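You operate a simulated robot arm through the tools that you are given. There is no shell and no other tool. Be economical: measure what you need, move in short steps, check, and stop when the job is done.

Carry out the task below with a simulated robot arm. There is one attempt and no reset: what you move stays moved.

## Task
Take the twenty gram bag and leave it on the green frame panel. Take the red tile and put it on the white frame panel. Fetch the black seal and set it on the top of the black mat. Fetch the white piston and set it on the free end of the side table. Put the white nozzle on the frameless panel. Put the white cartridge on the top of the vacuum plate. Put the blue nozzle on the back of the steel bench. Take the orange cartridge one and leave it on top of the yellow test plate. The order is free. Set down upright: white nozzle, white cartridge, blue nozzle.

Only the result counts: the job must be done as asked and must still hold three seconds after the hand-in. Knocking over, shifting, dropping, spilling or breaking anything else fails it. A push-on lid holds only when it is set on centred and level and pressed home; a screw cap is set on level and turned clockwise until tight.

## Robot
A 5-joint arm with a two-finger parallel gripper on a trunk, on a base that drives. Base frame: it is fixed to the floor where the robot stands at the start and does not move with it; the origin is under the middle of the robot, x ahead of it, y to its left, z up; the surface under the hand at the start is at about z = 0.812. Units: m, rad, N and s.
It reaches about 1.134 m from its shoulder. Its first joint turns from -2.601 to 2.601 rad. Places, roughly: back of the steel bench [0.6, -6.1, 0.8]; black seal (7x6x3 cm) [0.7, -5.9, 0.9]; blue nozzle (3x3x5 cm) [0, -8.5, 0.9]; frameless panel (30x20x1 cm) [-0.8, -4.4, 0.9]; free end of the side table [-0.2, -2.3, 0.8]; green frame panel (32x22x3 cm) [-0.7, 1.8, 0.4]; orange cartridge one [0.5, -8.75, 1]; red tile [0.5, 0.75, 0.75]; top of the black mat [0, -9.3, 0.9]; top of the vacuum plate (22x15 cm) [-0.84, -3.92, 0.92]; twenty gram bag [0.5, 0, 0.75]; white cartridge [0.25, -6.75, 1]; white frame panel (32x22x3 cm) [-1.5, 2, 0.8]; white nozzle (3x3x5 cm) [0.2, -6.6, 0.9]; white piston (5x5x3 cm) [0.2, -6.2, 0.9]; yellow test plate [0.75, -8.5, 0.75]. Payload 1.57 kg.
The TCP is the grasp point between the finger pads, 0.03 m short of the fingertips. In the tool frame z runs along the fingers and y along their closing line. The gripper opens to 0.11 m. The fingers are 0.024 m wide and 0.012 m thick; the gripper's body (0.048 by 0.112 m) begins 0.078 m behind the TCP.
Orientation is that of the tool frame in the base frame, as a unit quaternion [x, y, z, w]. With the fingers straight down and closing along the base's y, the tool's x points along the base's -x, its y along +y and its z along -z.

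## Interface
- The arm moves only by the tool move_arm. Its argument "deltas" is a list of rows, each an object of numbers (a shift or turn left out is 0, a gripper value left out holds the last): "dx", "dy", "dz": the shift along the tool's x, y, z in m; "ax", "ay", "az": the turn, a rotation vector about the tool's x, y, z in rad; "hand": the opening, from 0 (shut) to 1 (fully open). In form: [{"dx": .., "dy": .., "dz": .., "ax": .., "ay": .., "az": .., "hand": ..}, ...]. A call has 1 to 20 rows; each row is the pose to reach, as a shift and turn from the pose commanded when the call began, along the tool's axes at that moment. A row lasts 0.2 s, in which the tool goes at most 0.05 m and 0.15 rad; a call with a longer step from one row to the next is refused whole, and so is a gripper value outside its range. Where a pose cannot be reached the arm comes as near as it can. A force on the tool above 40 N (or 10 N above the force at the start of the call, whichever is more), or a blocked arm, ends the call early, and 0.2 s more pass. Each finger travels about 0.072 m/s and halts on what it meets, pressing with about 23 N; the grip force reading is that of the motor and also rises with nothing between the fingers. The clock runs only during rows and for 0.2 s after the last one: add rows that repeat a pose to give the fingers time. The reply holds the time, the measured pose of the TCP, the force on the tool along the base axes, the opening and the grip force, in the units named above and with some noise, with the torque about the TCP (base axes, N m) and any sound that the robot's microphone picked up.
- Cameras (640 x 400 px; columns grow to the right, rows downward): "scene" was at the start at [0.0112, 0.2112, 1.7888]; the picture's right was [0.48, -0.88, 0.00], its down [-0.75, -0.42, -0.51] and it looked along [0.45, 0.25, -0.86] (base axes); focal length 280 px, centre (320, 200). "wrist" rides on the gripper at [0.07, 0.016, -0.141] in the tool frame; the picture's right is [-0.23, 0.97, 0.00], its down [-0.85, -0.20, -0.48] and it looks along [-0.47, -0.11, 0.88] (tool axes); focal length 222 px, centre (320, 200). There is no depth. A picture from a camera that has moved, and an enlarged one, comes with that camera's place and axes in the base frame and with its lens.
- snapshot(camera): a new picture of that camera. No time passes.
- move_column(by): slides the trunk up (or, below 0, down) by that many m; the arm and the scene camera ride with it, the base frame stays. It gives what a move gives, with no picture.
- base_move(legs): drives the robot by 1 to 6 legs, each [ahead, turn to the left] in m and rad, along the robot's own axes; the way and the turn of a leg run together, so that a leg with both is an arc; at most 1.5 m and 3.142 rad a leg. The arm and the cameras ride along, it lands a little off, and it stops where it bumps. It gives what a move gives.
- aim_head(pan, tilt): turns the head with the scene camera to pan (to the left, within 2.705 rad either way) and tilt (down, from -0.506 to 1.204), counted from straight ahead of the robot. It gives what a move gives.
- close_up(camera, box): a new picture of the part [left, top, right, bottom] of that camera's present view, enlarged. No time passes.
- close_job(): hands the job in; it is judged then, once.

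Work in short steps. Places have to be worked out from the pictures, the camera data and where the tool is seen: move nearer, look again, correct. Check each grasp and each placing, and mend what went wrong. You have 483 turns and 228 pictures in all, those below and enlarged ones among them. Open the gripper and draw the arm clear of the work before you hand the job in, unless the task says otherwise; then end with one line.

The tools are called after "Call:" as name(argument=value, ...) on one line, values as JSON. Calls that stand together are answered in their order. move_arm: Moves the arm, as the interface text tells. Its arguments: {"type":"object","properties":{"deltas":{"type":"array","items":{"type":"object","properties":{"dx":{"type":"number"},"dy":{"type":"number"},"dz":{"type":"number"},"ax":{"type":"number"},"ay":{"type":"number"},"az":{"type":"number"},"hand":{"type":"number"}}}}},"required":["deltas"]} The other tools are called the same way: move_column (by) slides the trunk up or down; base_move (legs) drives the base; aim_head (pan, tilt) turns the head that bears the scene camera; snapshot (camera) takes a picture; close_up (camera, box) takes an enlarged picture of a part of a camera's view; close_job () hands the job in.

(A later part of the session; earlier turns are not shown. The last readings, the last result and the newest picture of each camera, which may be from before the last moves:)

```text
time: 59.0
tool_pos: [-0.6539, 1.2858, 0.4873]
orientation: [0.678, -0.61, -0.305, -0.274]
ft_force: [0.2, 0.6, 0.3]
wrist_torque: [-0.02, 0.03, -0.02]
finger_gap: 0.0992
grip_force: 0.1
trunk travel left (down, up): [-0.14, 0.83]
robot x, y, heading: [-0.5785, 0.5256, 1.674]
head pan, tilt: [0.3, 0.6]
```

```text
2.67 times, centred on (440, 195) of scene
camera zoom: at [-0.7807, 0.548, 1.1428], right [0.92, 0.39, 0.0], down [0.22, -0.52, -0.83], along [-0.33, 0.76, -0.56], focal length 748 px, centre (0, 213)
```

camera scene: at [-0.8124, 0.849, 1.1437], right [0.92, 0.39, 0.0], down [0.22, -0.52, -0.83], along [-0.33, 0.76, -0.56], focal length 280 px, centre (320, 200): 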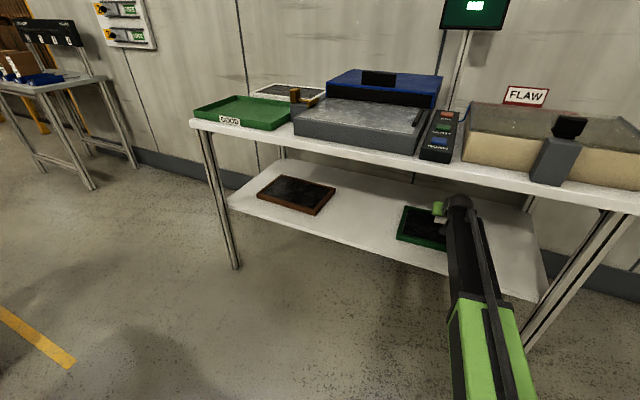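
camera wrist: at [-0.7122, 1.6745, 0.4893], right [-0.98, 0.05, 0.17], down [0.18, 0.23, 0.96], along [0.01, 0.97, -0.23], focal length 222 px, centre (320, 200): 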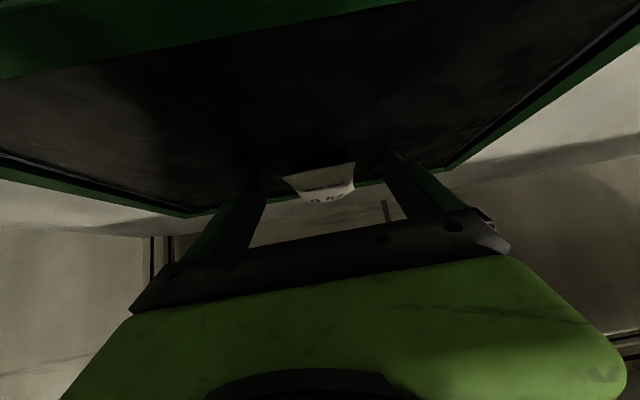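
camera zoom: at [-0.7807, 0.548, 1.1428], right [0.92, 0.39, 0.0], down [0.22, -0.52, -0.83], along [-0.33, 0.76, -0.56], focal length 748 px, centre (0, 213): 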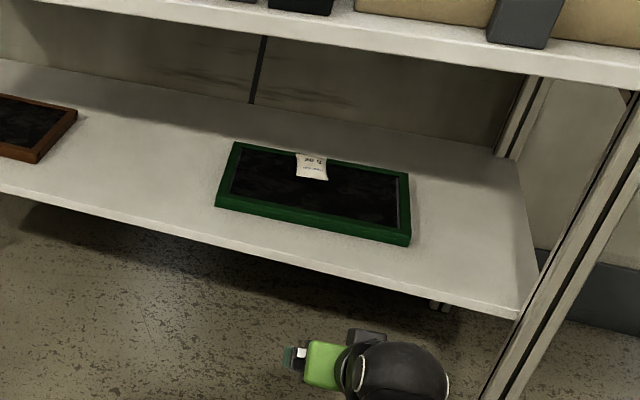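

The bag lies on the green panel. Next the red tile: I raise the trunk, straighten the tool down, and drive to face it.

Call:
move_column(by=0.4)

Call:
move_column(by=0.25)

Call:
move_arm(deltas=[{"ay": 0.14, "dz": -0.02}, {"ay": 0.28, "dz": -0.05}, {"ay": 0.42, "dz": -0.09}, {"ay": 0.56, "dz": -0.1}, {"ay": 0.7, "dz": -0.1}, {"ay": 0.842, "dz": -0.1}])

Call:
base_move(legs=[[0, -0.954], [0.44, 0], [0, -0.72]])

Call:
aim_head(pan=0.0, tilt=0.9)

Call:
snapshot(camera="scene")

Call:
snapshot(camera="wrist")

```text
time: 62.8
tool_pos: [-0.6543, 1.2853, 0.8854]
orientation: [0.678, -0.61, -0.305, -0.275]
ft_force: [0.4, 0.1, -0.1]
wrist_torque: [0.0, -0.01, 0.0]
finger_gap: 0.0991
grip_force: 0.1
trunk travel left (down, up): [-0.54, 0.43]
robot x, y, heading: [-0.5774, 0.525, 1.678]
head pan, tilt: [0.3, 0.6]
```

```text
time: 65.4
tool_pos: [-0.6539, 1.2857, 1.137]
orientation: [0.678, -0.61, -0.305, -0.275]
ft_force: [-1.4, -0.2, -0.6]
wrist_torque: [0.01, -0.01, 0.0]
finger_gap: 0.0993
grip_force: 0.1
trunk travel left (down, up): [-0.79, 0.18]
robot x, y, heading: [-0.5785, 0.529, 1.676]
head pan, tilt: [0.3, 0.6]
```

```text
time: 66.8
tool_pos: [-0.6489, 1.212, 1.0565]
orientation: [0.742, -0.67, 0.0, 0.0]
ft_force: [0.7, 0.0, -0.7]
wrist_torque: [-0.01, -0.04, 0.04]
finger_gap: 0.099
grip_force: 0.0
out of reach, approached as far as the arm can: row 1, 2, 3, 4, 5, 6
trunk travel left (down, up): [-0.79, 0.18]
robot x, y, heading: [-0.58, 0.5316, 1.676]
head pan, tilt: [0.3, 0.6]
```

```text
time: 73.8
tool_pos: [0.4386, 0.8175, 1.0567]
orientation: [0.0, 1.0, 0.0, 0.002]
ft_force: [0.3, -0.8, 0.5]
wrist_torque: [-0.02, 0.07, -0.05]
finger_gap: 0.0989
grip_force: 0.0
trunk travel left (down, up): [-0.79, 0.18]
robot x, y, heading: [-0.2488, 0.8014, 0.012]
head pan, tilt: [0.3, 0.6]
```

```text
time: 74.6
tool_pos: [0.4383, 0.8185, 1.0562]
orientation: [-0.001, 1.0, 0.0, 0.002]
ft_force: [-0.2, 0.3, 0.0]
wrist_torque: [-0.04, 0.02, 0.0]
finger_gap: 0.0992
grip_force: 0.1
trunk travel left (down, up): [-0.79, 0.18]
robot x, y, heading: [-0.2498, 0.7996, 0.011]
head pan, tilt: [0.0, 0.901]
```

```text
194 pictures are left
camera scene: at [-0.2218, 0.9717, 1.768], right [0.01, -1.0, 0.0], down [-0.78, -0.01, -0.62], along [0.62, 0.01, -0.78], focal length 280 px, centre (320, 200)
```

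scene: 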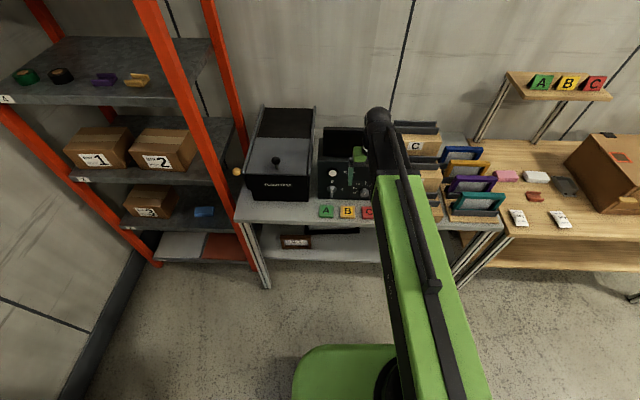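

```text
193 pictures are left
camera wrist: at [0.3687, 0.8341, 1.1982], right [0.23, 0.97, 0.0], down [0.85, -0.2, 0.48], along [0.47, -0.11, -0.88], focal length 222 px, centre (320, 200)
```

wrist: 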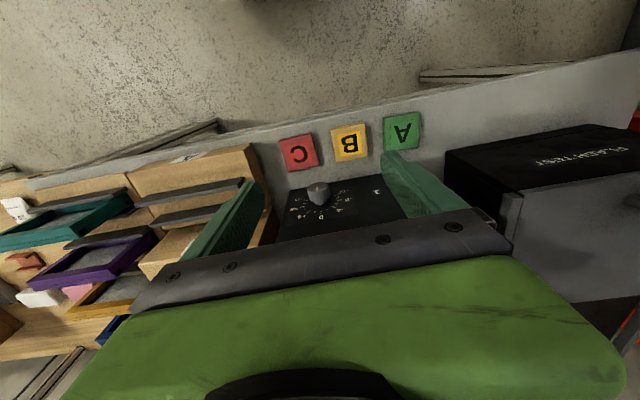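

Red tile C at about (0.485, 0.767). I centre above it with fingers at 77 mm and lower partway for another look.

Call:
move_arm(deltas=[{"dx": -0.022, "dy": -0.025, "hand": 0.7}, {"dx": -0.044, "dy": -0.05}, {"dx": -0.044, "dy": -0.05}])

Call:
move_column(by=-0.13)

Call:
snapshot(camera="wrist")

```text
time: 75.4
tool_pos: [0.4823, 0.7701, 1.0575]
orientation: [0.0, 1.0, 0.0, 0.002]
ft_force: [0.0, -0.4, 0.3]
wrist_torque: [-0.02, -0.02, -0.03]
finger_gap: 0.077
grip_force: 0.0
trunk travel left (down, up): [-0.79, 0.18]
robot x, y, heading: [-0.2504, 0.7989, 0.009]
head pan, tilt: [0.0, 0.901]
```

```text
time: 77.0
tool_pos: [0.4829, 0.7686, 0.9273]
orientation: [0.0, 1.0, 0.0, 0.002]
ft_force: [0.5, 0.3, 0.2]
wrist_torque: [-0.01, -0.03, -0.04]
finger_gap: 0.0771
grip_force: 0.0
trunk travel left (down, up): [-0.66, 0.31]
robot x, y, heading: [-0.2458, 0.8038, 0.011]
head pan, tilt: [0.0, 0.901]
```

```text
192 pictures are left
camera wrist: at [0.4124, 0.7847, 1.0683], right [0.23, 0.97, 0.0], down [0.85, -0.2, 0.48], along [0.47, -0.11, -0.88], focal length 222 px, centre (320, 200)
```

wrist: 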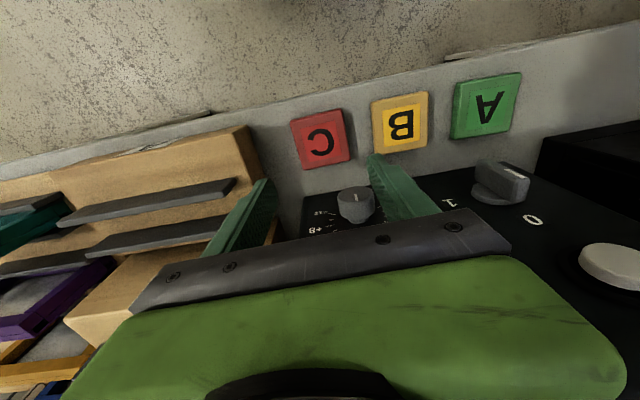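

The tester's knob sits close behind the tile, so I tilt the tool 0.28 rad (body leaning back to the robot) and aim at the tile's nearer part before going down.

Call:
move_arm(deltas=[{"dx": 0.007, "dz": -0.004, "ay": -0.14}, {"dx": 0.013, "dz": -0.0093, "ay": -0.28}, {"dx": 0.013, "dz": -0.0093, "ay": -0.28}])

Call:
move_column(by=-0.08)

Call:
snapshot(camera="wrist")

Call:
snapshot(camera="scene")

```text
time: 77.8
tool_pos: [0.4694, 0.7696, 0.9371]
orientation: [0.0, 0.99, 0.0, 0.141]
ft_force: [0.7, -0.4, 0.1]
wrist_torque: [-0.03, -0.02, -0.03]
finger_gap: 0.0767
grip_force: 0.0
trunk travel left (down, up): [-0.66, 0.31]
robot x, y, heading: [-0.2469, 0.8002, 0.011]
head pan, tilt: [0.0, 0.901]
```

```text
time: 79.0
tool_pos: [0.469, 0.7685, 0.8569]
orientation: [-0.001, 0.99, 0.0, 0.14]
ft_force: [0.5, -0.4, -0.2]
wrist_torque: [-0.02, 0.0, 0.02]
finger_gap: 0.0769
grip_force: 0.1
trunk travel left (down, up): [-0.58, 0.39]
robot x, y, heading: [-0.2474, 0.796, 0.014]
head pan, tilt: [0.0, 0.901]
```

```text
191 pictures are left
camera wrist: at [0.3629, 0.7845, 0.9729], right [0.22, 0.97, 0.06], down [0.69, -0.2, 0.7], along [0.69, -0.11, -0.71], focal length 222 px, centre (320, 200)
```

wrist: 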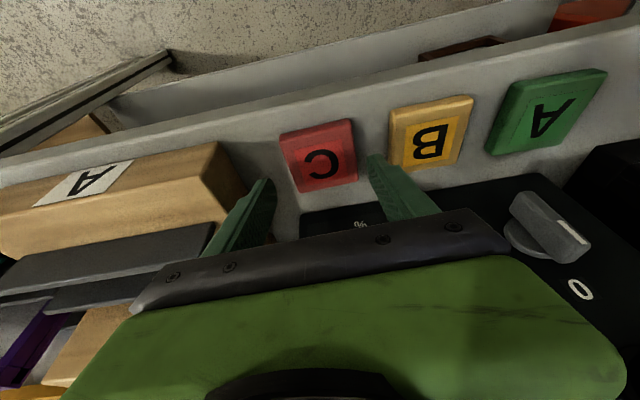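

```text
190 pictures are left
camera scene: at [-0.2222, 0.9713, 1.558], right [0.01, -1.0, 0.0], down [-0.78, -0.01, -0.62], along [0.62, 0.01, -0.78], focal length 280 px, centre (320, 200)
```

scene: 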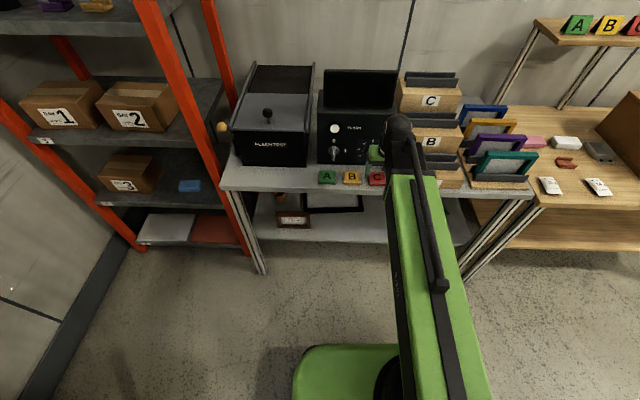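

Tile is centred between the fingers; table about z≈0.79. I lower by 3 cm.

Call:
move_column(by=-0.025)

Call:
move_column(by=-0.01)

Call:
snapshot(camera="wrist")

```text
time: 79.7
tool_pos: [0.4692, 0.7691, 0.8316]
orientation: [0.0, 0.99, 0.0, 0.142]
ft_force: [3.5, 0.7, 11.0]
wrist_torque: [0.15, -0.09, 0.01]
finger_gap: 0.077
grip_force: 0.0
trunk travel left (down, up): [-0.555, 0.415]
robot x, y, heading: [-0.2443, 0.803, 0.015]
head pan, tilt: [0.0, 0.901]
```

```text
time: 80.0
tool_pos: [0.4688, 0.77, 0.8323]
orientation: [0.0, 0.989, 0.0, 0.145]
ft_force: [-7.1, 0.3, 27.1]
wrist_torque: [-0.07, 0.31, 0.19]
finger_gap: 0.0769
grip_force: 0.1
trunk travel left (down, up): [-0.553, 0.417]
robot x, y, heading: [-0.248, 0.7974, 0.01]
head pan, tilt: [0.0, 0.901]
stopped: the force on the tool passed its limit at 58 N (the readings are from after the stop); the commanded pose is now the measured one
```

```text
189 pictures are left
camera wrist: at [0.3617, 0.7846, 0.9475], right [0.22, 0.97, 0.07], down [0.68, -0.2, 0.7], along [0.7, -0.11, -0.71], focal length 222 px, centre (320, 200)
```

wrist: 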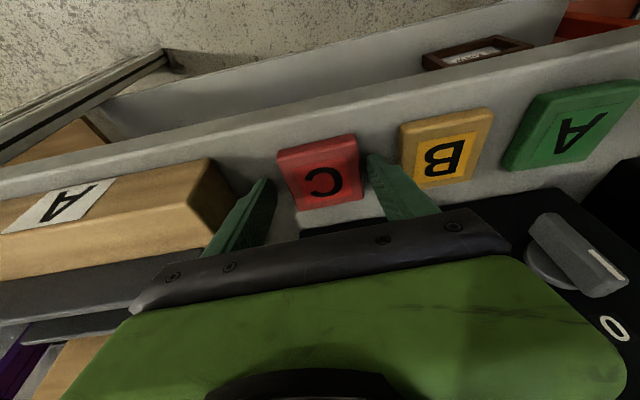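

Table touched at TCP 0.832. I back off 4 mm and close.

Call:
move_column(by=0.004)

Call:
move_arm(deltas=[{"hand": 0.4}, {"hand": 0.2}, {"hand": 0.0}, {"hand": 0.0}, {"hand": 0.0}])

Call:
move_column(by=0.1)

Call:
snapshot(camera="wrist")

```text
time: 80.5
tool_pos: [0.4719, 0.7689, 0.8346]
orientation: [0.0, 0.989, 0.0, 0.145]
ft_force: [-0.5, -1.2, 0.5]
wrist_torque: [0.03, -0.01, -0.01]
finger_gap: 0.077
grip_force: 0.0
trunk travel left (down, up): [-0.557, 0.413]
robot x, y, heading: [-0.2502, 0.8032, 0.014]
head pan, tilt: [0.0, 0.901]
```

```text
time: 81.7
tool_pos: [0.4712, 0.769, 0.8335]
orientation: [0.0, 0.989, 0.0, 0.145]
ft_force: [-0.1, 0.1, 0.7]
wrist_torque: [0.0, -0.02, -0.01]
finger_gap: 0.0592
grip_force: 22.2
trunk travel left (down, up): [-0.557, 0.413]
robot x, y, heading: [-0.2469, 0.7978, 0.014]
head pan, tilt: [0.0, 0.901]
```

```text
time: 83.1
tool_pos: [0.4702, 0.7696, 0.9344]
orientation: [0.0, 0.99, -0.001, 0.144]
ft_force: [0.2, 0.4, -1.2]
wrist_torque: [0.06, 0.01, 0.01]
finger_gap: 0.0588
grip_force: 23.2
trunk travel left (down, up): [-0.657, 0.313]
robot x, y, heading: [-0.2505, 0.8009, 0.015]
head pan, tilt: [0.0, 0.901]
```

```text
188 pictures are left
camera wrist: at [0.3639, 0.7846, 1.0497], right [0.22, 0.97, 0.06], down [0.68, -0.2, 0.7], along [0.7, -0.11, -0.71], focal length 222 px, centre (320, 200)
```

wrist: 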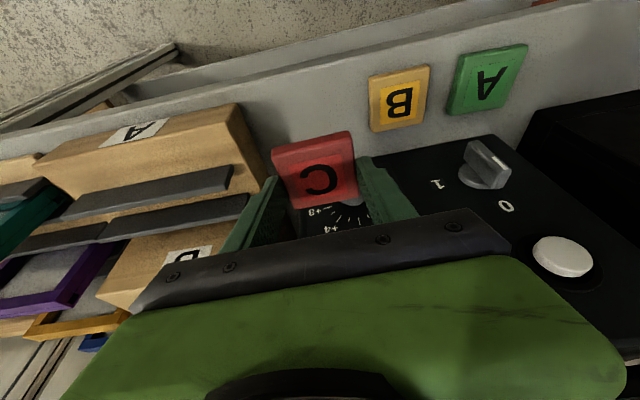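

Tile held. I raise, back away, and drive around to the wall table near the white frame panel.

Call:
move_column(by=0.22)

Call:
base_move(legs=[[-0.35, 0], [0, 1.35], [0, 1.35], [0.7, 0]])

Call:
aim_head(pan=-0.9, tilt=0.6)

Call:
snapshot(camera="scene")

```text
time: 85.4
tool_pos: [0.4707, 0.7694, 1.1538]
orientation: [0.0, 0.99, 0.0, 0.143]
ft_force: [0.4, 0.4, -1.0]
wrist_torque: [-0.02, -0.01, -0.01]
finger_gap: 0.059
grip_force: 22.3
trunk travel left (down, up): [-0.877, 0.093]
robot x, y, heading: [-0.247, 0.8006, 0.013]
head pan, tilt: [0.0, 0.901]
```

```text
time: 97.8
tool_pos: [-1.8678, 1.4294, 1.154]
orientation: [0.965, -0.219, -0.141, -0.032]
ft_force: [0.4, 0.9, -0.9]
wrist_torque: [-0.08, 0.03, 0.0]
finger_gap: 0.0592
grip_force: 22.9
trunk travel left (down, up): [-0.877, 0.093]
robot x, y, heading: [-1.245, 1.0626, 2.696]
head pan, tilt: [0.0, 0.901]
```

```text
time: 99.0
tool_pos: [-1.8671, 1.429, 1.1531]
orientation: [0.965, -0.218, -0.14, -0.032]
ft_force: [0.7, 0.2, -1.1]
wrist_torque: [0.0, -0.02, 0.01]
finger_gap: 0.0592
grip_force: 22.9
trunk travel left (down, up): [-0.877, 0.093]
robot x, y, heading: [-1.2435, 1.0656, 2.697]
head pan, tilt: [-0.901, 0.6]
```

```text
187 pictures are left
camera scene: at [-1.2992, 0.9796, 1.8799], right [0.97, 0.22, 0.0], down [0.13, -0.55, -0.82], along [-0.18, 0.8, -0.57], focal length 280 px, centre (320, 200)
```

scene: 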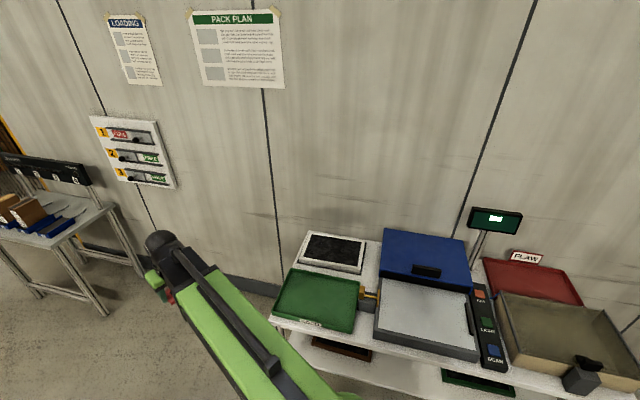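

White panel centre ≈(-1.47, 2.01). I turn the base right 0.807 rad to point the boom at it.

Call:
base_move(legs=[[0, -0.807]])

Call:
aim_head(pan=0.1, tilt=0.8)

Call:
snapshot(camera="scene")

Call:
snapshot(camera="wrist")

```text
time: 101.5
tool_pos: [-1.4085, 1.763, 1.1553]
orientation: [0.8, -0.582, -0.116, -0.086]
ft_force: [-0.8, -1.0, 0.2]
wrist_torque: [0.05, -0.04, 0.02]
finger_gap: 0.0593
grip_force: 22.7
trunk travel left (down, up): [-0.877, 0.093]
robot x, y, heading: [-1.2223, 1.0715, 1.89]
head pan, tilt: [-0.901, 0.6]
```

```text
time: 102.8
tool_pos: [-1.4078, 1.7655, 1.1547]
orientation: [0.8, -0.582, -0.116, -0.084]
ft_force: [1.1, 0.3, 0.2]
wrist_torque: [-0.01, 0.0, 0.03]
finger_gap: 0.059
grip_force: 23.8
trunk travel left (down, up): [-0.877, 0.093]
robot x, y, heading: [-1.2207, 1.0703, 1.885]
head pan, tilt: [0.099, 0.799]
```

```text
186 pictures are left
camera scene: at [-1.4045, 1.0478, 1.8631], right [0.91, 0.4, 0.0], down [0.29, -0.66, -0.7], along [-0.28, 0.64, -0.72], focal length 280 px, centre (320, 200)
```

scene: 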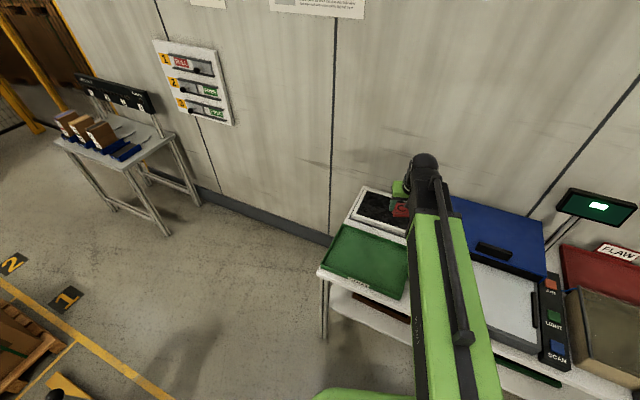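

```text
185 pictures are left
camera wrist: at [-1.3895, 1.6569, 1.2698], right [-0.99, -0.09, 0.06], down [-0.02, 0.71, 0.7], along [-0.11, 0.7, -0.71], focal length 222 px, centre (320, 200)
```

wrist: 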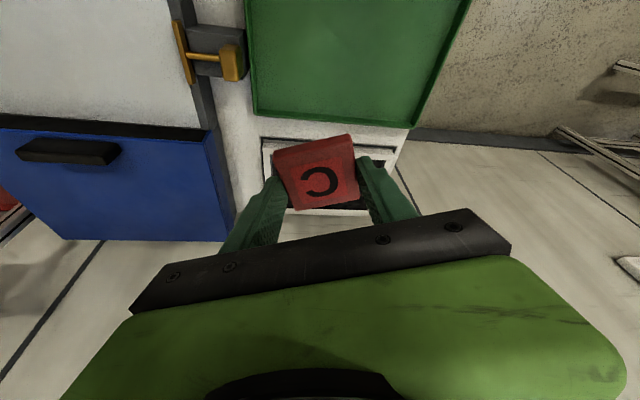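

Panel centre ≈(-1.476, 2.02); the boom already points at it. I extend 0.26 m and level the tool.

Call:
move_arm(deltas=[{"dx": -0.043, "dz": 0.013}, {"dx": -0.086, "dz": 0.026}, {"dx": -0.129, "dz": 0.039}, {"dx": -0.172, "dz": 0.052}, {"dx": -0.215, "dz": 0.064}, {"dx": -0.253, "dz": 0.075}, {"dx": -0.252, "dz": 0.08, "ay": 0.145}, {"dx": -0.25, "dz": 0.085, "ay": 0.289}, {"dx": -0.25, "dz": 0.085, "ay": 0.289}])

Call:
move_column(by=-0.2)

Call:
snapshot(camera="wrist")

Call:
snapshot(camera="scene")

```text
time: 104.8
tool_pos: [-1.4794, 1.9793, 1.1442]
orientation: [0.808, -0.589, 0.0, -0.001]
ft_force: [0.4, 0.4, -0.7]
wrist_torque: [-0.03, -0.03, 0.01]
finger_gap: 0.0591
grip_force: 23.3
out of reach, approached as far as the arm can: row 7, 8, 9
trunk travel left (down, up): [-0.877, 0.093]
robot x, y, heading: [-1.2198, 1.0689, 1.889]
head pan, tilt: [0.099, 0.799]
```

```text
time: 106.9
tool_pos: [-1.4791, 1.9805, 0.9447]
orientation: [0.809, -0.588, -0.002, -0.001]
ft_force: [0.2, 0.4, -0.7]
wrist_torque: [-0.01, 0.0, 0.01]
finger_gap: 0.0592
grip_force: 24.0
trunk travel left (down, up): [-0.677, 0.293]
robot x, y, heading: [-1.2189, 1.0697, 1.891]
head pan, tilt: [0.099, 0.799]
```

```text
184 pictures are left
camera wrist: at [-1.4724, 1.9077, 1.0854], right [-1.0, -0.08, 0.0], down [-0.07, 0.87, 0.48], along [-0.04, 0.48, -0.88], focal length 222 px, centre (320, 200)
```

wrist: 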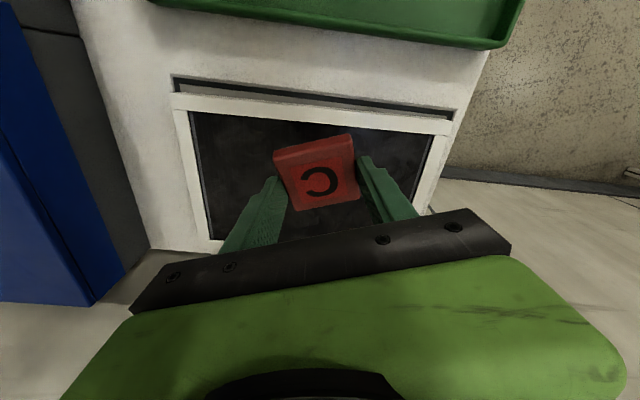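

```text
183 pictures are left
camera scene: at [-1.4046, 1.0479, 1.6631], right [0.91, 0.4, 0.0], down [0.29, -0.66, -0.7], along [-0.28, 0.64, -0.72], focal length 280 px, centre (320, 200)
```

scene: 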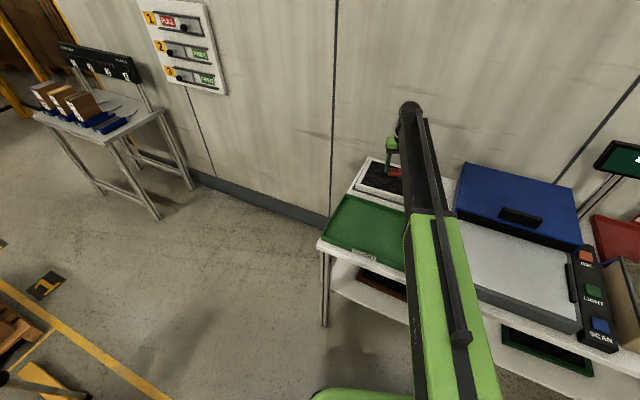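

Radius limit reached; I drive the base 5 cm forward to get the tile well inside the frame, then lower.

Call:
base_move(legs=[[0.05, 0]])

Call:
move_column(by=-0.08)

Call:
move_column(by=-0.025)

Call:
snapshot(camera="wrist")

```text
time: 107.9
tool_pos: [-1.4949, 2.0296, 0.9448]
orientation: [0.809, -0.588, -0.001, 0.0]
ft_force: [0.0, -0.6, -0.6]
wrist_torque: [-0.02, -0.01, 0.0]
finger_gap: 0.0592
grip_force: 23.2
trunk travel left (down, up): [-0.677, 0.293]
robot x, y, heading: [-1.2366, 1.1219, 1.889]
head pan, tilt: [0.099, 0.799]
```

```text
time: 109.0
tool_pos: [-1.4946, 2.0287, 0.8641]
orientation: [0.809, -0.588, -0.001, -0.001]
ft_force: [-0.3, 0.5, -0.4]
wrist_torque: [0.02, 0.02, 0.01]
finger_gap: 0.0592
grip_force: 23.1
trunk travel left (down, up): [-0.597, 0.373]
robot x, y, heading: [-1.2379, 1.1172, 1.889]
head pan, tilt: [0.099, 0.799]
```

```text
time: 109.6
tool_pos: [-1.4942, 2.0267, 0.8489]
orientation: [0.809, -0.588, -0.003, -0.003]
ft_force: [-0.5, -0.6, 44.2]
wrist_torque: [-0.52, 0.02, -0.1]
finger_gap: 0.0591
grip_force: 23.0
trunk travel left (down, up): [-0.578, 0.392]
robot x, y, heading: [-1.2385, 1.1165, 1.889]
head pan, tilt: [0.099, 0.799]
stopped: the force on the tool passed its limit at 124 N (the readings are from after the stop); the commanded pose is now the measured one
```

```text
182 pictures are left
camera wrist: at [-1.4875, 1.9535, 0.99], right [-1.0, -0.08, 0.0], down [-0.07, 0.87, 0.49], along [-0.04, 0.48, -0.87], focal length 222 px, centre (320, 200)
```

wrist: 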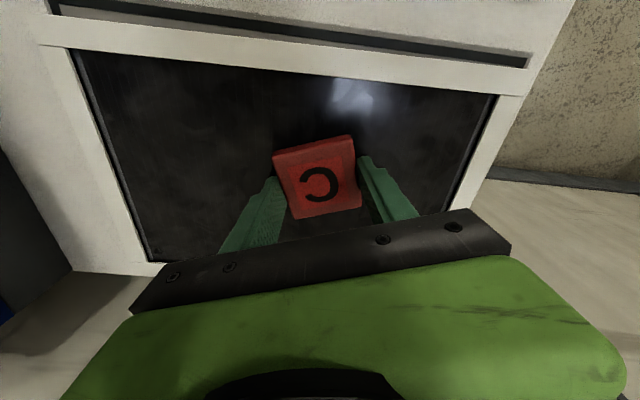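

Touched down on the panel. I back off 3 mm, open, raise and check.

Call:
move_column(by=0.004)

Call:
move_arm(deltas=[{"hand": 0.6}, {"hand": 0.8}, {"hand": 0.8}])

Call:
move_column(by=0.15)

Call:
snapshot(camera="wrist")

```text
time: 110.1
tool_pos: [-1.4954, 2.0291, 0.8494]
orientation: [0.808, -0.589, -0.003, -0.002]
ft_force: [1.1, -3.9, 7.1]
wrist_torque: [-0.23, 0.12, 0.13]
finger_gap: 0.0591
grip_force: 23.5
trunk travel left (down, up): [-0.582, 0.388]
robot x, y, heading: [-1.2388, 1.117, 1.887]
head pan, tilt: [0.099, 0.799]
```

```text
time: 110.9
tool_pos: [-1.4945, 2.0303, 0.8499]
orientation: [0.807, -0.59, -0.002, -0.002]
ft_force: [1.1, 2.1, 7.3]
wrist_torque: [-0.05, 0.09, -0.09]
finger_gap: 0.0861
grip_force: 0.1
trunk travel left (down, up): [-0.582, 0.388]
robot x, y, heading: [-1.2381, 1.1148, 1.893]
head pan, tilt: [0.099, 0.799]
```

```text
time: 112.7
tool_pos: [-1.4948, 2.0296, 0.9987]
orientation: [0.808, -0.589, -0.002, -0.002]
ft_force: [0.2, -0.2, 0.5]
wrist_torque: [0.0, -0.01, 0.0]
finger_gap: 0.0881
grip_force: 0.1
trunk travel left (down, up): [-0.732, 0.238]
robot x, y, heading: [-1.2377, 1.1143, 1.893]
head pan, tilt: [0.099, 0.799]
```

```text
181 pictures are left
camera wrist: at [-1.4885, 1.9571, 1.1397], right [-1.0, -0.08, 0.0], down [-0.07, 0.87, 0.48], along [-0.04, 0.48, -0.88], focal length 222 px, centre (320, 200)
```

wrist: 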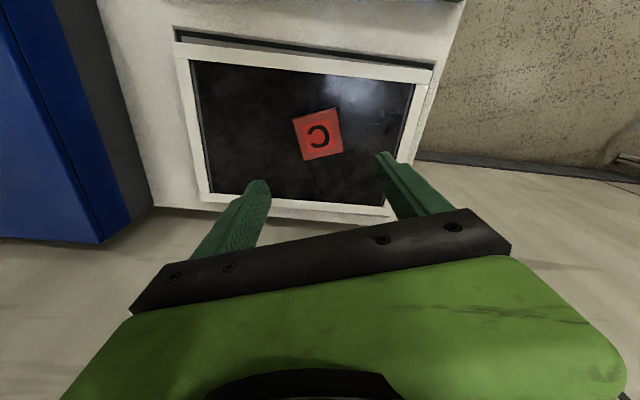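

Red tile is on the white panel. I retract and raise the arm, then drive out toward the south side (between the benches).

Call:
move_column(by=0.15)

Call:
move_arm(deltas=[{"dx": 0.05}, {"dx": 0.1}, {"dx": 0.15}, {"dx": 0.2}, {"dx": 0.25}, {"dx": 0.3}, {"dx": 0.34}])

Call:
base_move(legs=[[-0.1, 0], [0, -2.05], [0.72, 0], [0, -1.41], [1.0, 0], [1.0, 0]])

Call:
aim_head(pan=-0.4, tilt=0.5)

Call:
snapshot(camera="scene")

```text
time: 114.4
tool_pos: [-1.4946, 2.0293, 1.149]
orientation: [0.809, -0.588, -0.002, -0.002]
ft_force: [0.2, -0.5, -0.2]
wrist_torque: [0.0, 0.01, -0.01]
finger_gap: 0.088
grip_force: 0.0
trunk travel left (down, up): [-0.882, 0.088]
robot x, y, heading: [-1.2372, 1.1177, 1.886]
head pan, tilt: [0.099, 0.799]
```

```text
time: 116.0
tool_pos: [-1.3901, 1.7046, 1.1477]
orientation: [0.809, -0.588, -0.003, -0.002]
ft_force: [-0.1, 0.3, -0.1]
wrist_torque: [-0.01, 0.0, -0.01]
finger_gap: 0.0878
grip_force: 0.0
trunk travel left (down, up): [-0.882, 0.088]
robot x, y, heading: [-1.2366, 1.1166, 1.888]
head pan, tilt: [0.099, 0.799]
```

```text
time: 138.6
tool_pos: [-0.5729, -1.7077, 1.1483]
orientation: [0.714, 0.7, -0.001, 0.002]
ft_force: [0.1, -0.1, 0.0]
wrist_torque: [0.01, -0.09, 0.01]
finger_gap: 0.0879
grip_force: 0.0
trunk travel left (down, up): [-0.882, 0.088]
robot x, y, heading: [-0.5275, -1.1025, -1.588]
head pan, tilt: [0.099, 0.799]
```

```text
time: 139.6
tool_pos: [-0.5718, -1.7083, 1.1488]
orientation: [0.713, 0.701, -0.001, 0.002]
ft_force: [0.3, 0.7, -0.2]
wrist_torque: [0.02, 0.01, 0.01]
finger_gap: 0.0876
grip_force: 0.0
trunk travel left (down, up): [-0.882, 0.088]
robot x, y, heading: [-0.528, -1.102, -1.588]
head pan, tilt: [-0.4, 0.499]
```

```text
180 pictures are left
camera scene: at [-0.3941, -1.1422, 1.8935], right [-0.92, 0.4, 0.0], down [0.19, 0.44, -0.88], along [-0.35, -0.8, -0.48], focal length 280 px, centre (320, 200)
```

scene: 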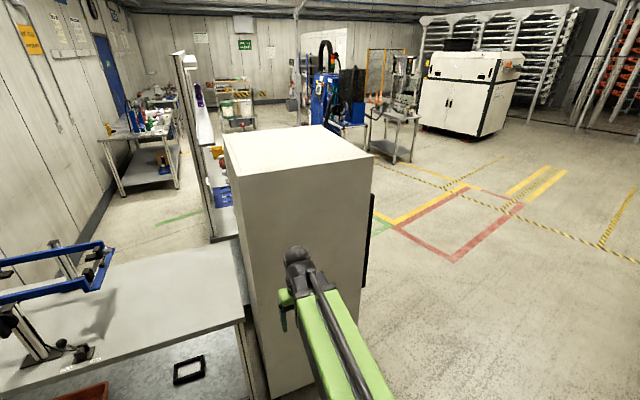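

The way south is clear west of the tall cabinet. I go around it: forward a bit, west 1.4 m, then turn south and look.

Call:
base_move(legs=[[0.2, 0], [0, -1.55], [1.4, 0], [0, 1.57]])

Call:
aim_head(pan=0.5, tilt=0.5)

Call:
snapshot(camera="scene")

```text
time: 155.2
tool_pos: [-1.9123, -1.9295, 1.1491]
orientation: [0.709, 0.705, -0.002, 0.001]
ft_force: [1.1, -0.1, -0.8]
wrist_torque: [0.02, 0.03, 0.02]
finger_gap: 0.0883
grip_force: 0.2
trunk travel left (down, up): [-0.882, 0.088]
robot x, y, heading: [-1.8732, -1.3169, -1.577]
head pan, tilt: [-0.4, 0.499]
```

```text
time: 156.4
tool_pos: [-1.9125, -1.9272, 1.1491]
orientation: [0.71, 0.705, -0.002, 0.002]
ft_force: [0.9, 0.3, 0.8]
wrist_torque: [0.01, -0.02, -0.04]
finger_gap: 0.0879
grip_force: 0.1
trunk travel left (down, up): [-0.882, 0.088]
robot x, y, heading: [-1.8751, -1.3232, -1.581]
head pan, tilt: [0.499, 0.499]
```

```text
179 pictures are left
camera scene: at [-1.6635, -1.357, 1.8935], right [-0.88, -0.47, 0.0], down [-0.23, 0.42, -0.88], along [0.42, -0.77, -0.48], focal length 280 px, centre (320, 200)
```

scene: 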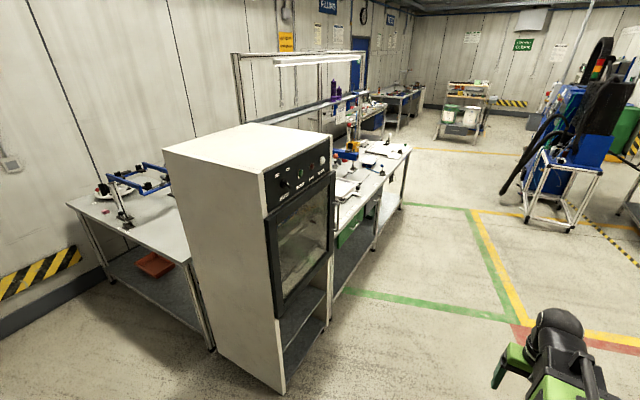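

The aisle along x≈-1.87 is clear. I drive south 4 m and look at the steel bench area.

Call:
base_move(legs=[[1.35, 0.01], [1.35, 0], [1.35, 0]])

Call:
aim_head(pan=0.9, tilt=0.45)

Call:
snapshot(camera="scene")

Call:
aim_head(pan=2.0, tilt=0.5)

Call:
snapshot(camera="scene")

```text
time: 175.9
tool_pos: [-1.9036, -5.9676, 1.1483]
orientation: [0.708, 0.706, -0.002, 0.002]
ft_force: [-0.1, 0.2, 0.7]
wrist_torque: [0.02, 0.03, 0.0]
finger_gap: 0.088
grip_force: 0.0
trunk travel left (down, up): [-0.882, 0.088]
robot x, y, heading: [-1.8636, -5.3632, -1.572]
head pan, tilt: [0.499, 0.499]
```

```text
time: 176.7
tool_pos: [-1.9032, -5.967, 1.1493]
orientation: [0.708, 0.706, -0.002, 0.001]
ft_force: [0.0, -0.6, -0.4]
wrist_torque: [0.01, -0.02, -0.01]
finger_gap: 0.0878
grip_force: 0.0
trunk travel left (down, up): [-0.882, 0.088]
robot x, y, heading: [-1.8643, -5.36, -1.575]
head pan, tilt: [0.901, 0.45]
```

```text
178 pictures are left
camera scene: at [-1.6269, -5.3728, 1.898], right [-0.62, -0.78, 0.0], down [-0.34, 0.27, -0.9], along [0.7, -0.56, -0.44], focal length 280 px, centre (320, 200)
```

scene: 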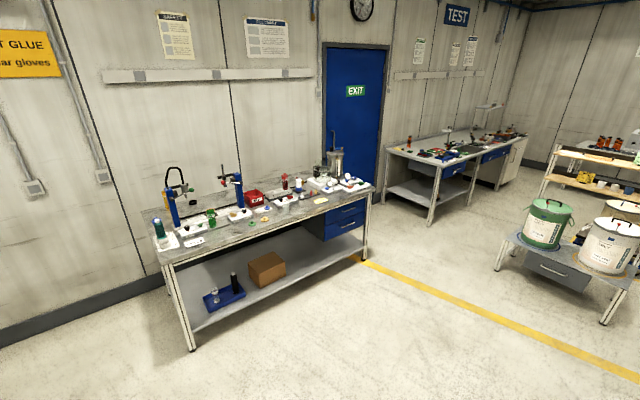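

```text
time: 178.1
tool_pos: [-1.9039, -5.9669, 1.1501]
orientation: [0.708, 0.706, -0.002, 0.001]
ft_force: [0.8, 0.6, 0.7]
wrist_torque: [0.0, -0.01, -0.05]
finger_gap: 0.088
grip_force: 0.1
trunk travel left (down, up): [-0.882, 0.088]
robot x, y, heading: [-1.8681, -5.3595, -1.574]
head pan, tilt: [2.0, 0.499]
```

```text
177 pictures are left
camera scene: at [-1.6159, -5.2778, 1.8936], right [0.41, -0.91, 0.0], down [-0.44, -0.2, -0.88], along [0.8, 0.36, -0.48], focal length 280 px, centre (320, 200)
```

scene: 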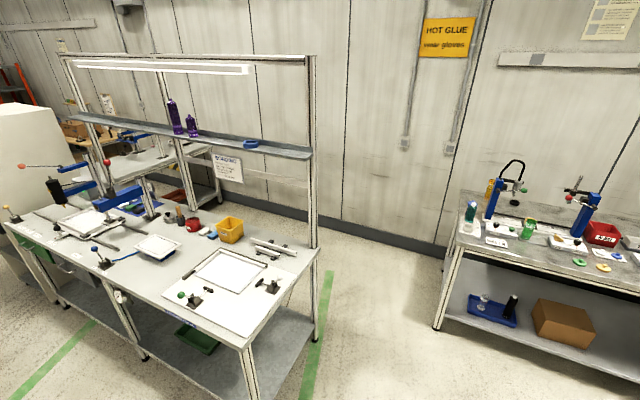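

I see the glue bench (y −5.5…−7.3, front edge x≈−0.05). I drive to stand in front of it facing +x.

Call:
base_move(legs=[[0, 0.774], [1.45, 0], [0, 0.8]])

Call:
aim_head(pan=0.15, tilt=0.75)

Call:
snapshot(camera="scene")

```text
time: 189.4
tool_pos: [-0.2563, -6.4178, 1.1493]
orientation: [0.009, 1.0, -0.001, 0.003]
ft_force: [0.2, 0.6, 0.2]
wrist_torque: [-0.05, 0.0, 0.01]
finger_gap: 0.0882
grip_force: 0.1
trunk travel left (down, up): [-0.882, 0.088]
robot x, y, heading: [-0.863, -6.3738, -0.012]
head pan, tilt: [2.0, 0.499]
```

```text
time: 191.2
tool_pos: [-0.2578, -6.4185, 1.1489]
orientation: [0.01, 1.0, 0.0, 0.003]
ft_force: [0.0, 0.2, 0.1]
wrist_torque: [0.0, 0.02, 0.0]
finger_gap: 0.0879
grip_force: 0.0
trunk travel left (down, up): [-0.882, 0.088]
robot x, y, heading: [-0.8615, -6.3711, -0.018]
head pan, tilt: [0.15, 0.75]
```

```text
176 pictures are left
camera scene: at [-0.8253, -6.1888, 1.8716], right [0.13, -0.99, 0.0], down [-0.68, -0.09, -0.73], along [0.73, 0.1, -0.68], focal length 280 px, centre (320, 200)
```

scene: 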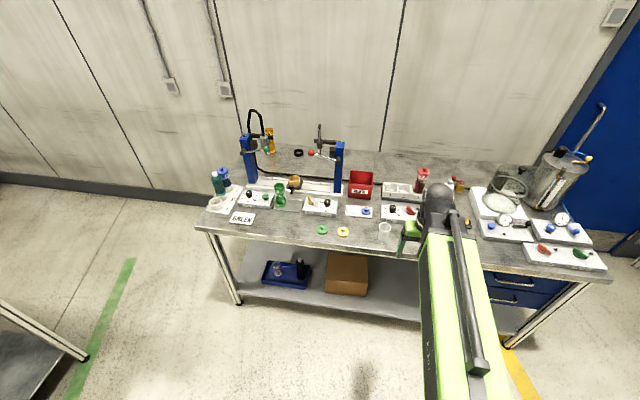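

Lots of small items. I zoom in on both halves of the bench.

Call:
close_up(camera="scene", box=[200, 100, 420, 250])

Call:
close_up(camera="scene", box=[360, 140, 620, 290])

Call:
snapshot(camera="wrist")

```text
2.67 times, centred on (310, 175) of scene
camera zoom: at [-0.8253, -6.1888, 1.8716], right [0.13, -0.99, 0.0], down [-0.68, -0.09, -0.73], along [0.73, 0.1, -0.68], focal length 748 px, centre (347, 267)
```

zoom: 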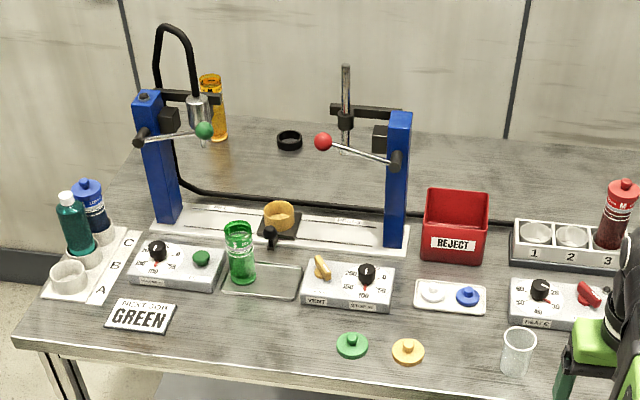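

```text
2.46 times, centred on (490, 215) of scene
camera zoom: at [-0.8253, -6.1888, 1.8716], right [0.13, -0.99, 0.0], down [-0.68, -0.09, -0.73], along [0.73, 0.1, -0.68], focal length 690 px, centre (-98, 163)
```

zoom: 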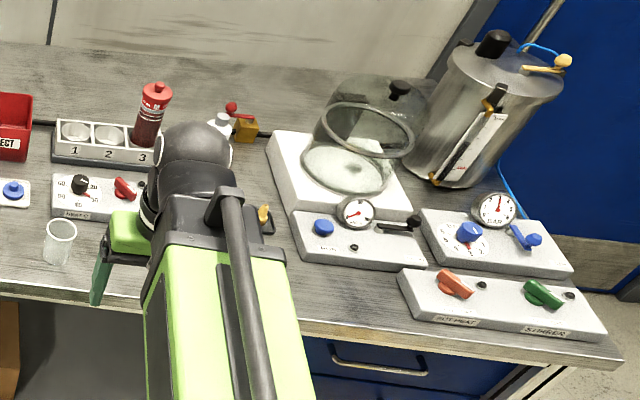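

```text
173 pictures are left
camera wrist: at [-0.3271, -6.4015, 1.2898], right [0.25, 0.97, 0.0], down [0.85, -0.22, 0.48], along [0.47, -0.12, -0.88], focal length 222 px, centre (320, 200)
```

wrist: 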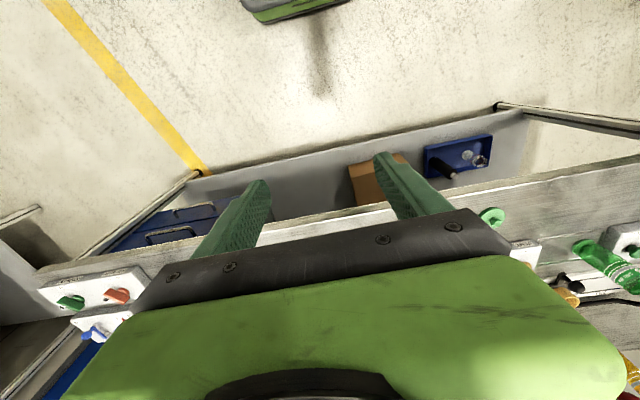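

Piston ≈(0.19,−6.21), seal ≈(0.68,−5.84). The arm hides the nozzle/cartridge area, so I turn the base left and look past it.

Call:
base_move(legs=[[0, 0.8]])

Call:
aim_head(pan=-1.0, tilt=0.7)

Call:
close_up(camera="scene", box=[200, 100, 520, 300])

```text
time: 193.7
tool_pos: [-0.4191, -5.9603, 1.1496]
orientation: [-0.375, 0.927, 0.002, 0.003]
ft_force: [0.5, -0.7, 0.3]
wrist_torque: [0.05, 0.03, 0.01]
finger_gap: 0.0879
grip_force: 0.0
trunk travel left (down, up): [-0.882, 0.088]
robot x, y, heading: [-0.8809, -6.3582, 0.771]
head pan, tilt: [0.15, 0.75]
```

```text
time: 195.0
tool_pos: [-0.419, -5.9578, 1.1499]
orientation: [-0.376, 0.927, 0.001, 0.002]
ft_force: [0.0, -0.1, 0.2]
wrist_torque: [0.05, 0.01, 0.04]
finger_gap: 0.0879
grip_force: 0.1
trunk travel left (down, up): [-0.882, 0.088]
robot x, y, heading: [-0.8782, -6.3553, 0.767]
head pan, tilt: [-1.0, 0.7]
```

```text
2.00 times, centred on (360, 200) of scene
camera zoom: at [-0.95, -6.2825, 1.8758], right [-0.23, -0.97, 0.0], down [-0.63, 0.15, -0.77], along [0.75, -0.17, -0.64], focal length 561 px, centre (240, 200)
```

zoom: 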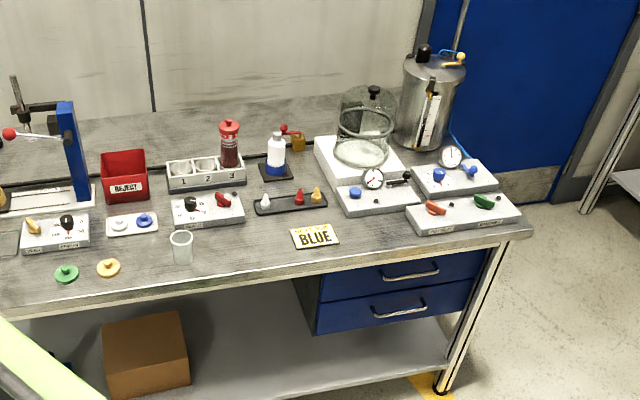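

White nozzle stands on a black strip at ≈(0.20,−6.61) and the white cartridge in a stand at ≈(0.30,−6.68). I drive close in front of them.

Call:
base_move(legs=[[0, -1.34], [0.42, 0], [0, 0.573]])

Call:
snapshot(camera="wrist")

Call:
aim_head(pan=-0.1, tilt=0.9)

Call:
snapshot(camera="scene")

```text
time: 202.5
tool_pos: [0.0895, -6.6134, 1.1486]
orientation: [-0.001, 1.0, -0.001, 0.002]
ft_force: [0.9, -0.4, 1.0]
wrist_torque: [-0.07, 0.03, 0.0]
finger_gap: 0.0881
grip_force: 0.0
trunk travel left (down, up): [-0.882, 0.088]
robot x, y, heading: [-0.5183, -6.5878, 0.002]
head pan, tilt: [-1.0, 0.7]
```

```text
171 pictures are left
camera wrist: at [0.0187, -6.5989, 1.2889], right [0.23, 0.97, 0.0], down [0.85, -0.2, 0.48], along [0.47, -0.11, -0.88], focal length 222 px, centre (320, 200)
```

wrist: 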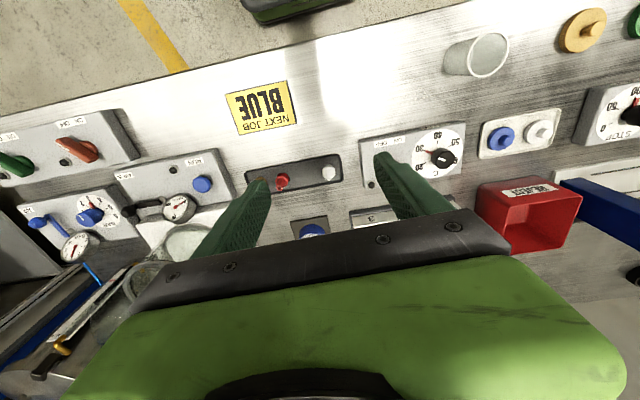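

```text
time: 203.7
tool_pos: [0.0872, -6.6153, 1.1485]
orientation: [-0.001, 1.0, 0.0, 0.003]
ft_force: [-0.2, -0.7, -0.8]
wrist_torque: [-0.03, 0.0, 0.0]
finger_gap: 0.088
grip_force: 0.1
trunk travel left (down, up): [-0.882, 0.088]
robot x, y, heading: [-0.5215, -6.5787, 0.006]
head pan, tilt: [-0.099, 0.901]
```

```text
170 pictures are left
camera scene: at [-0.4925, -6.4182, 1.8597], right [-0.1, -1.0, 0.0], down [-0.78, 0.08, -0.62], along [0.62, -0.06, -0.78], focal length 280 px, centre (320, 200)
```

scene: 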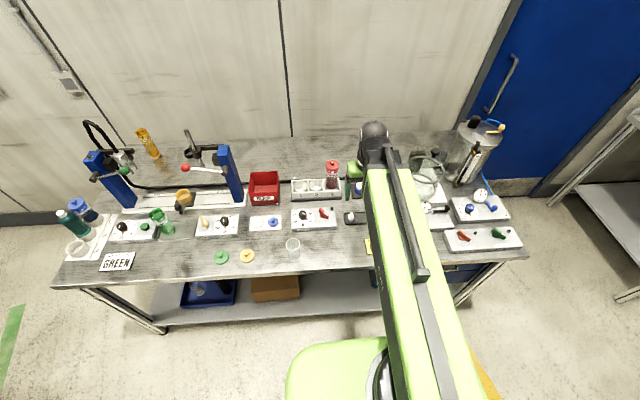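

Nozzle at about (0.18,−6.615). I move above it with a narrower opening and lower partway.

Call:
move_arm(deltas=[{"dx": -0.045, "hand": 0.55}, {"dx": -0.09}, {"dx": -0.09}])

Call:
move_column(by=-0.13)

Call:
snapshot(camera="wrist")

```text
time: 204.5
tool_pos: [0.1764, -6.6151, 1.1486]
orientation: [-0.001, 1.0, 0.0, 0.002]
ft_force: [0.1, -0.8, -0.9]
wrist_torque: [0.01, -0.05, 0.0]
finger_gap: 0.0602
grip_force: 0.0
trunk travel left (down, up): [-0.882, 0.088]
robot x, y, heading: [-0.5202, -6.581, 0.003]
head pan, tilt: [-0.099, 0.901]
```

```text
time: 206.1
tool_pos: [0.1763, -6.6154, 1.019]
orientation: [-0.001, 1.0, 0.0, 0.002]
ft_force: [0.6, 0.0, -0.5]
wrist_torque: [0.0, -0.01, -0.03]
finger_gap: 0.0605
grip_force: 0.1
trunk travel left (down, up): [-0.752, 0.218]
robot x, y, heading: [-0.5216, -6.5844, 0.003]
head pan, tilt: [-0.099, 0.901]
```

```text
169 pictures are left
camera wrist: at [0.1069, -6.5998, 1.1599], right [0.23, 0.97, 0.0], down [0.85, -0.2, 0.48], along [0.47, -0.11, -0.88], focal length 222 px, centre (320, 200)
```

wrist: 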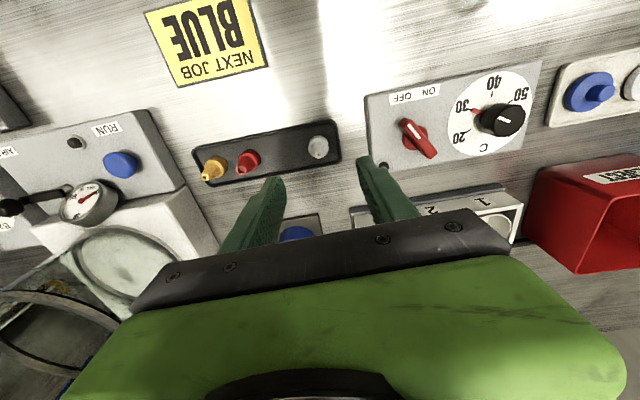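

Call:
close_up(camera="wrist", box=[180, 100, 400, 240])

```text
2.86 times, centred on (290, 170) of wrist
camera zoom: at [0.1069, -6.5998, 1.1599], right [0.23, 0.97, 0.0], down [0.85, -0.2, 0.48], along [0.47, -0.11, -0.88], focal length 635 px, centre (406, 286)
```

zoom: 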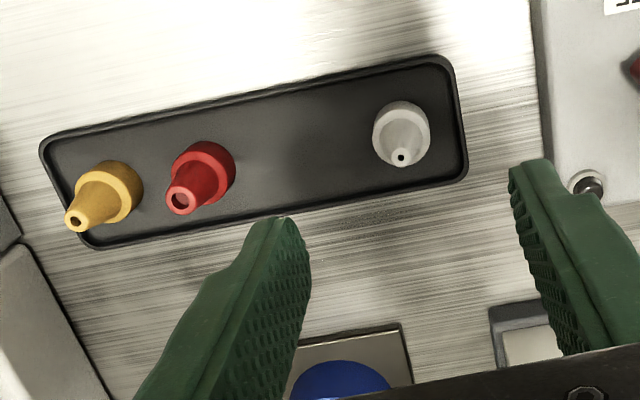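

Nozzle at ≈(0.182,−6.619), mid-height ≈0.89. I shift slightly and lower to just above.

Call:
move_arm(deltas=[{"dx": -0.006, "dy": -0.004}, {"dx": -0.006, "dy": -0.004}])

Call:
move_column(by=-0.09)

Call:
close_up(camera="wrist", box=[180, 80, 460, 255])

```text
time: 206.7
tool_pos: [0.1822, -6.6191, 1.0188]
orientation: [-0.001, 1.0, 0.0, 0.003]
ft_force: [0.0, 0.3, 0.4]
wrist_torque: [0.01, -0.04, -0.01]
finger_gap: 0.0606
grip_force: 0.0
trunk travel left (down, up): [-0.752, 0.218]
robot x, y, heading: [-0.516, -6.5809, 0.006]
head pan, tilt: [-0.099, 0.901]
```

```text
time: 208.0
tool_pos: [0.1829, -6.6194, 0.928]
orientation: [-0.002, 1.0, 0.001, 0.003]
ft_force: [-0.2, 0.0, -0.1]
wrist_torque: [-0.01, -0.01, 0.02]
finger_gap: 0.0606
grip_force: 0.1
trunk travel left (down, up): [-0.662, 0.308]
robot x, y, heading: [-0.5228, -6.5829, 0.004]
head pan, tilt: [-0.099, 0.901]
```

```text
2.29 times, centred on (320, 168) of wrist
camera zoom: at [0.1127, -6.6037, 1.0698], right [0.23, 0.97, 0.0], down [0.85, -0.2, 0.48], along [0.47, -0.11, -0.88], focal length 508 px, centre (320, 274)
```

zoom: 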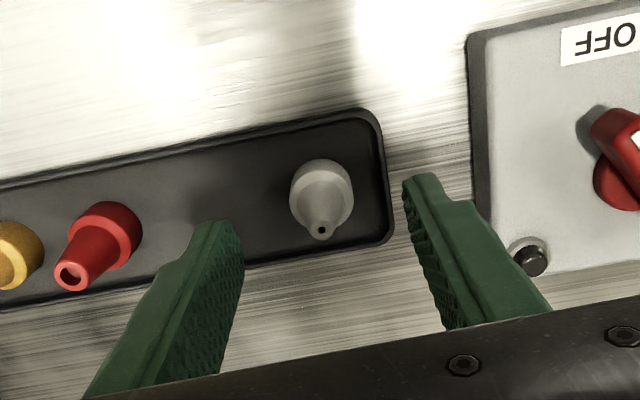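

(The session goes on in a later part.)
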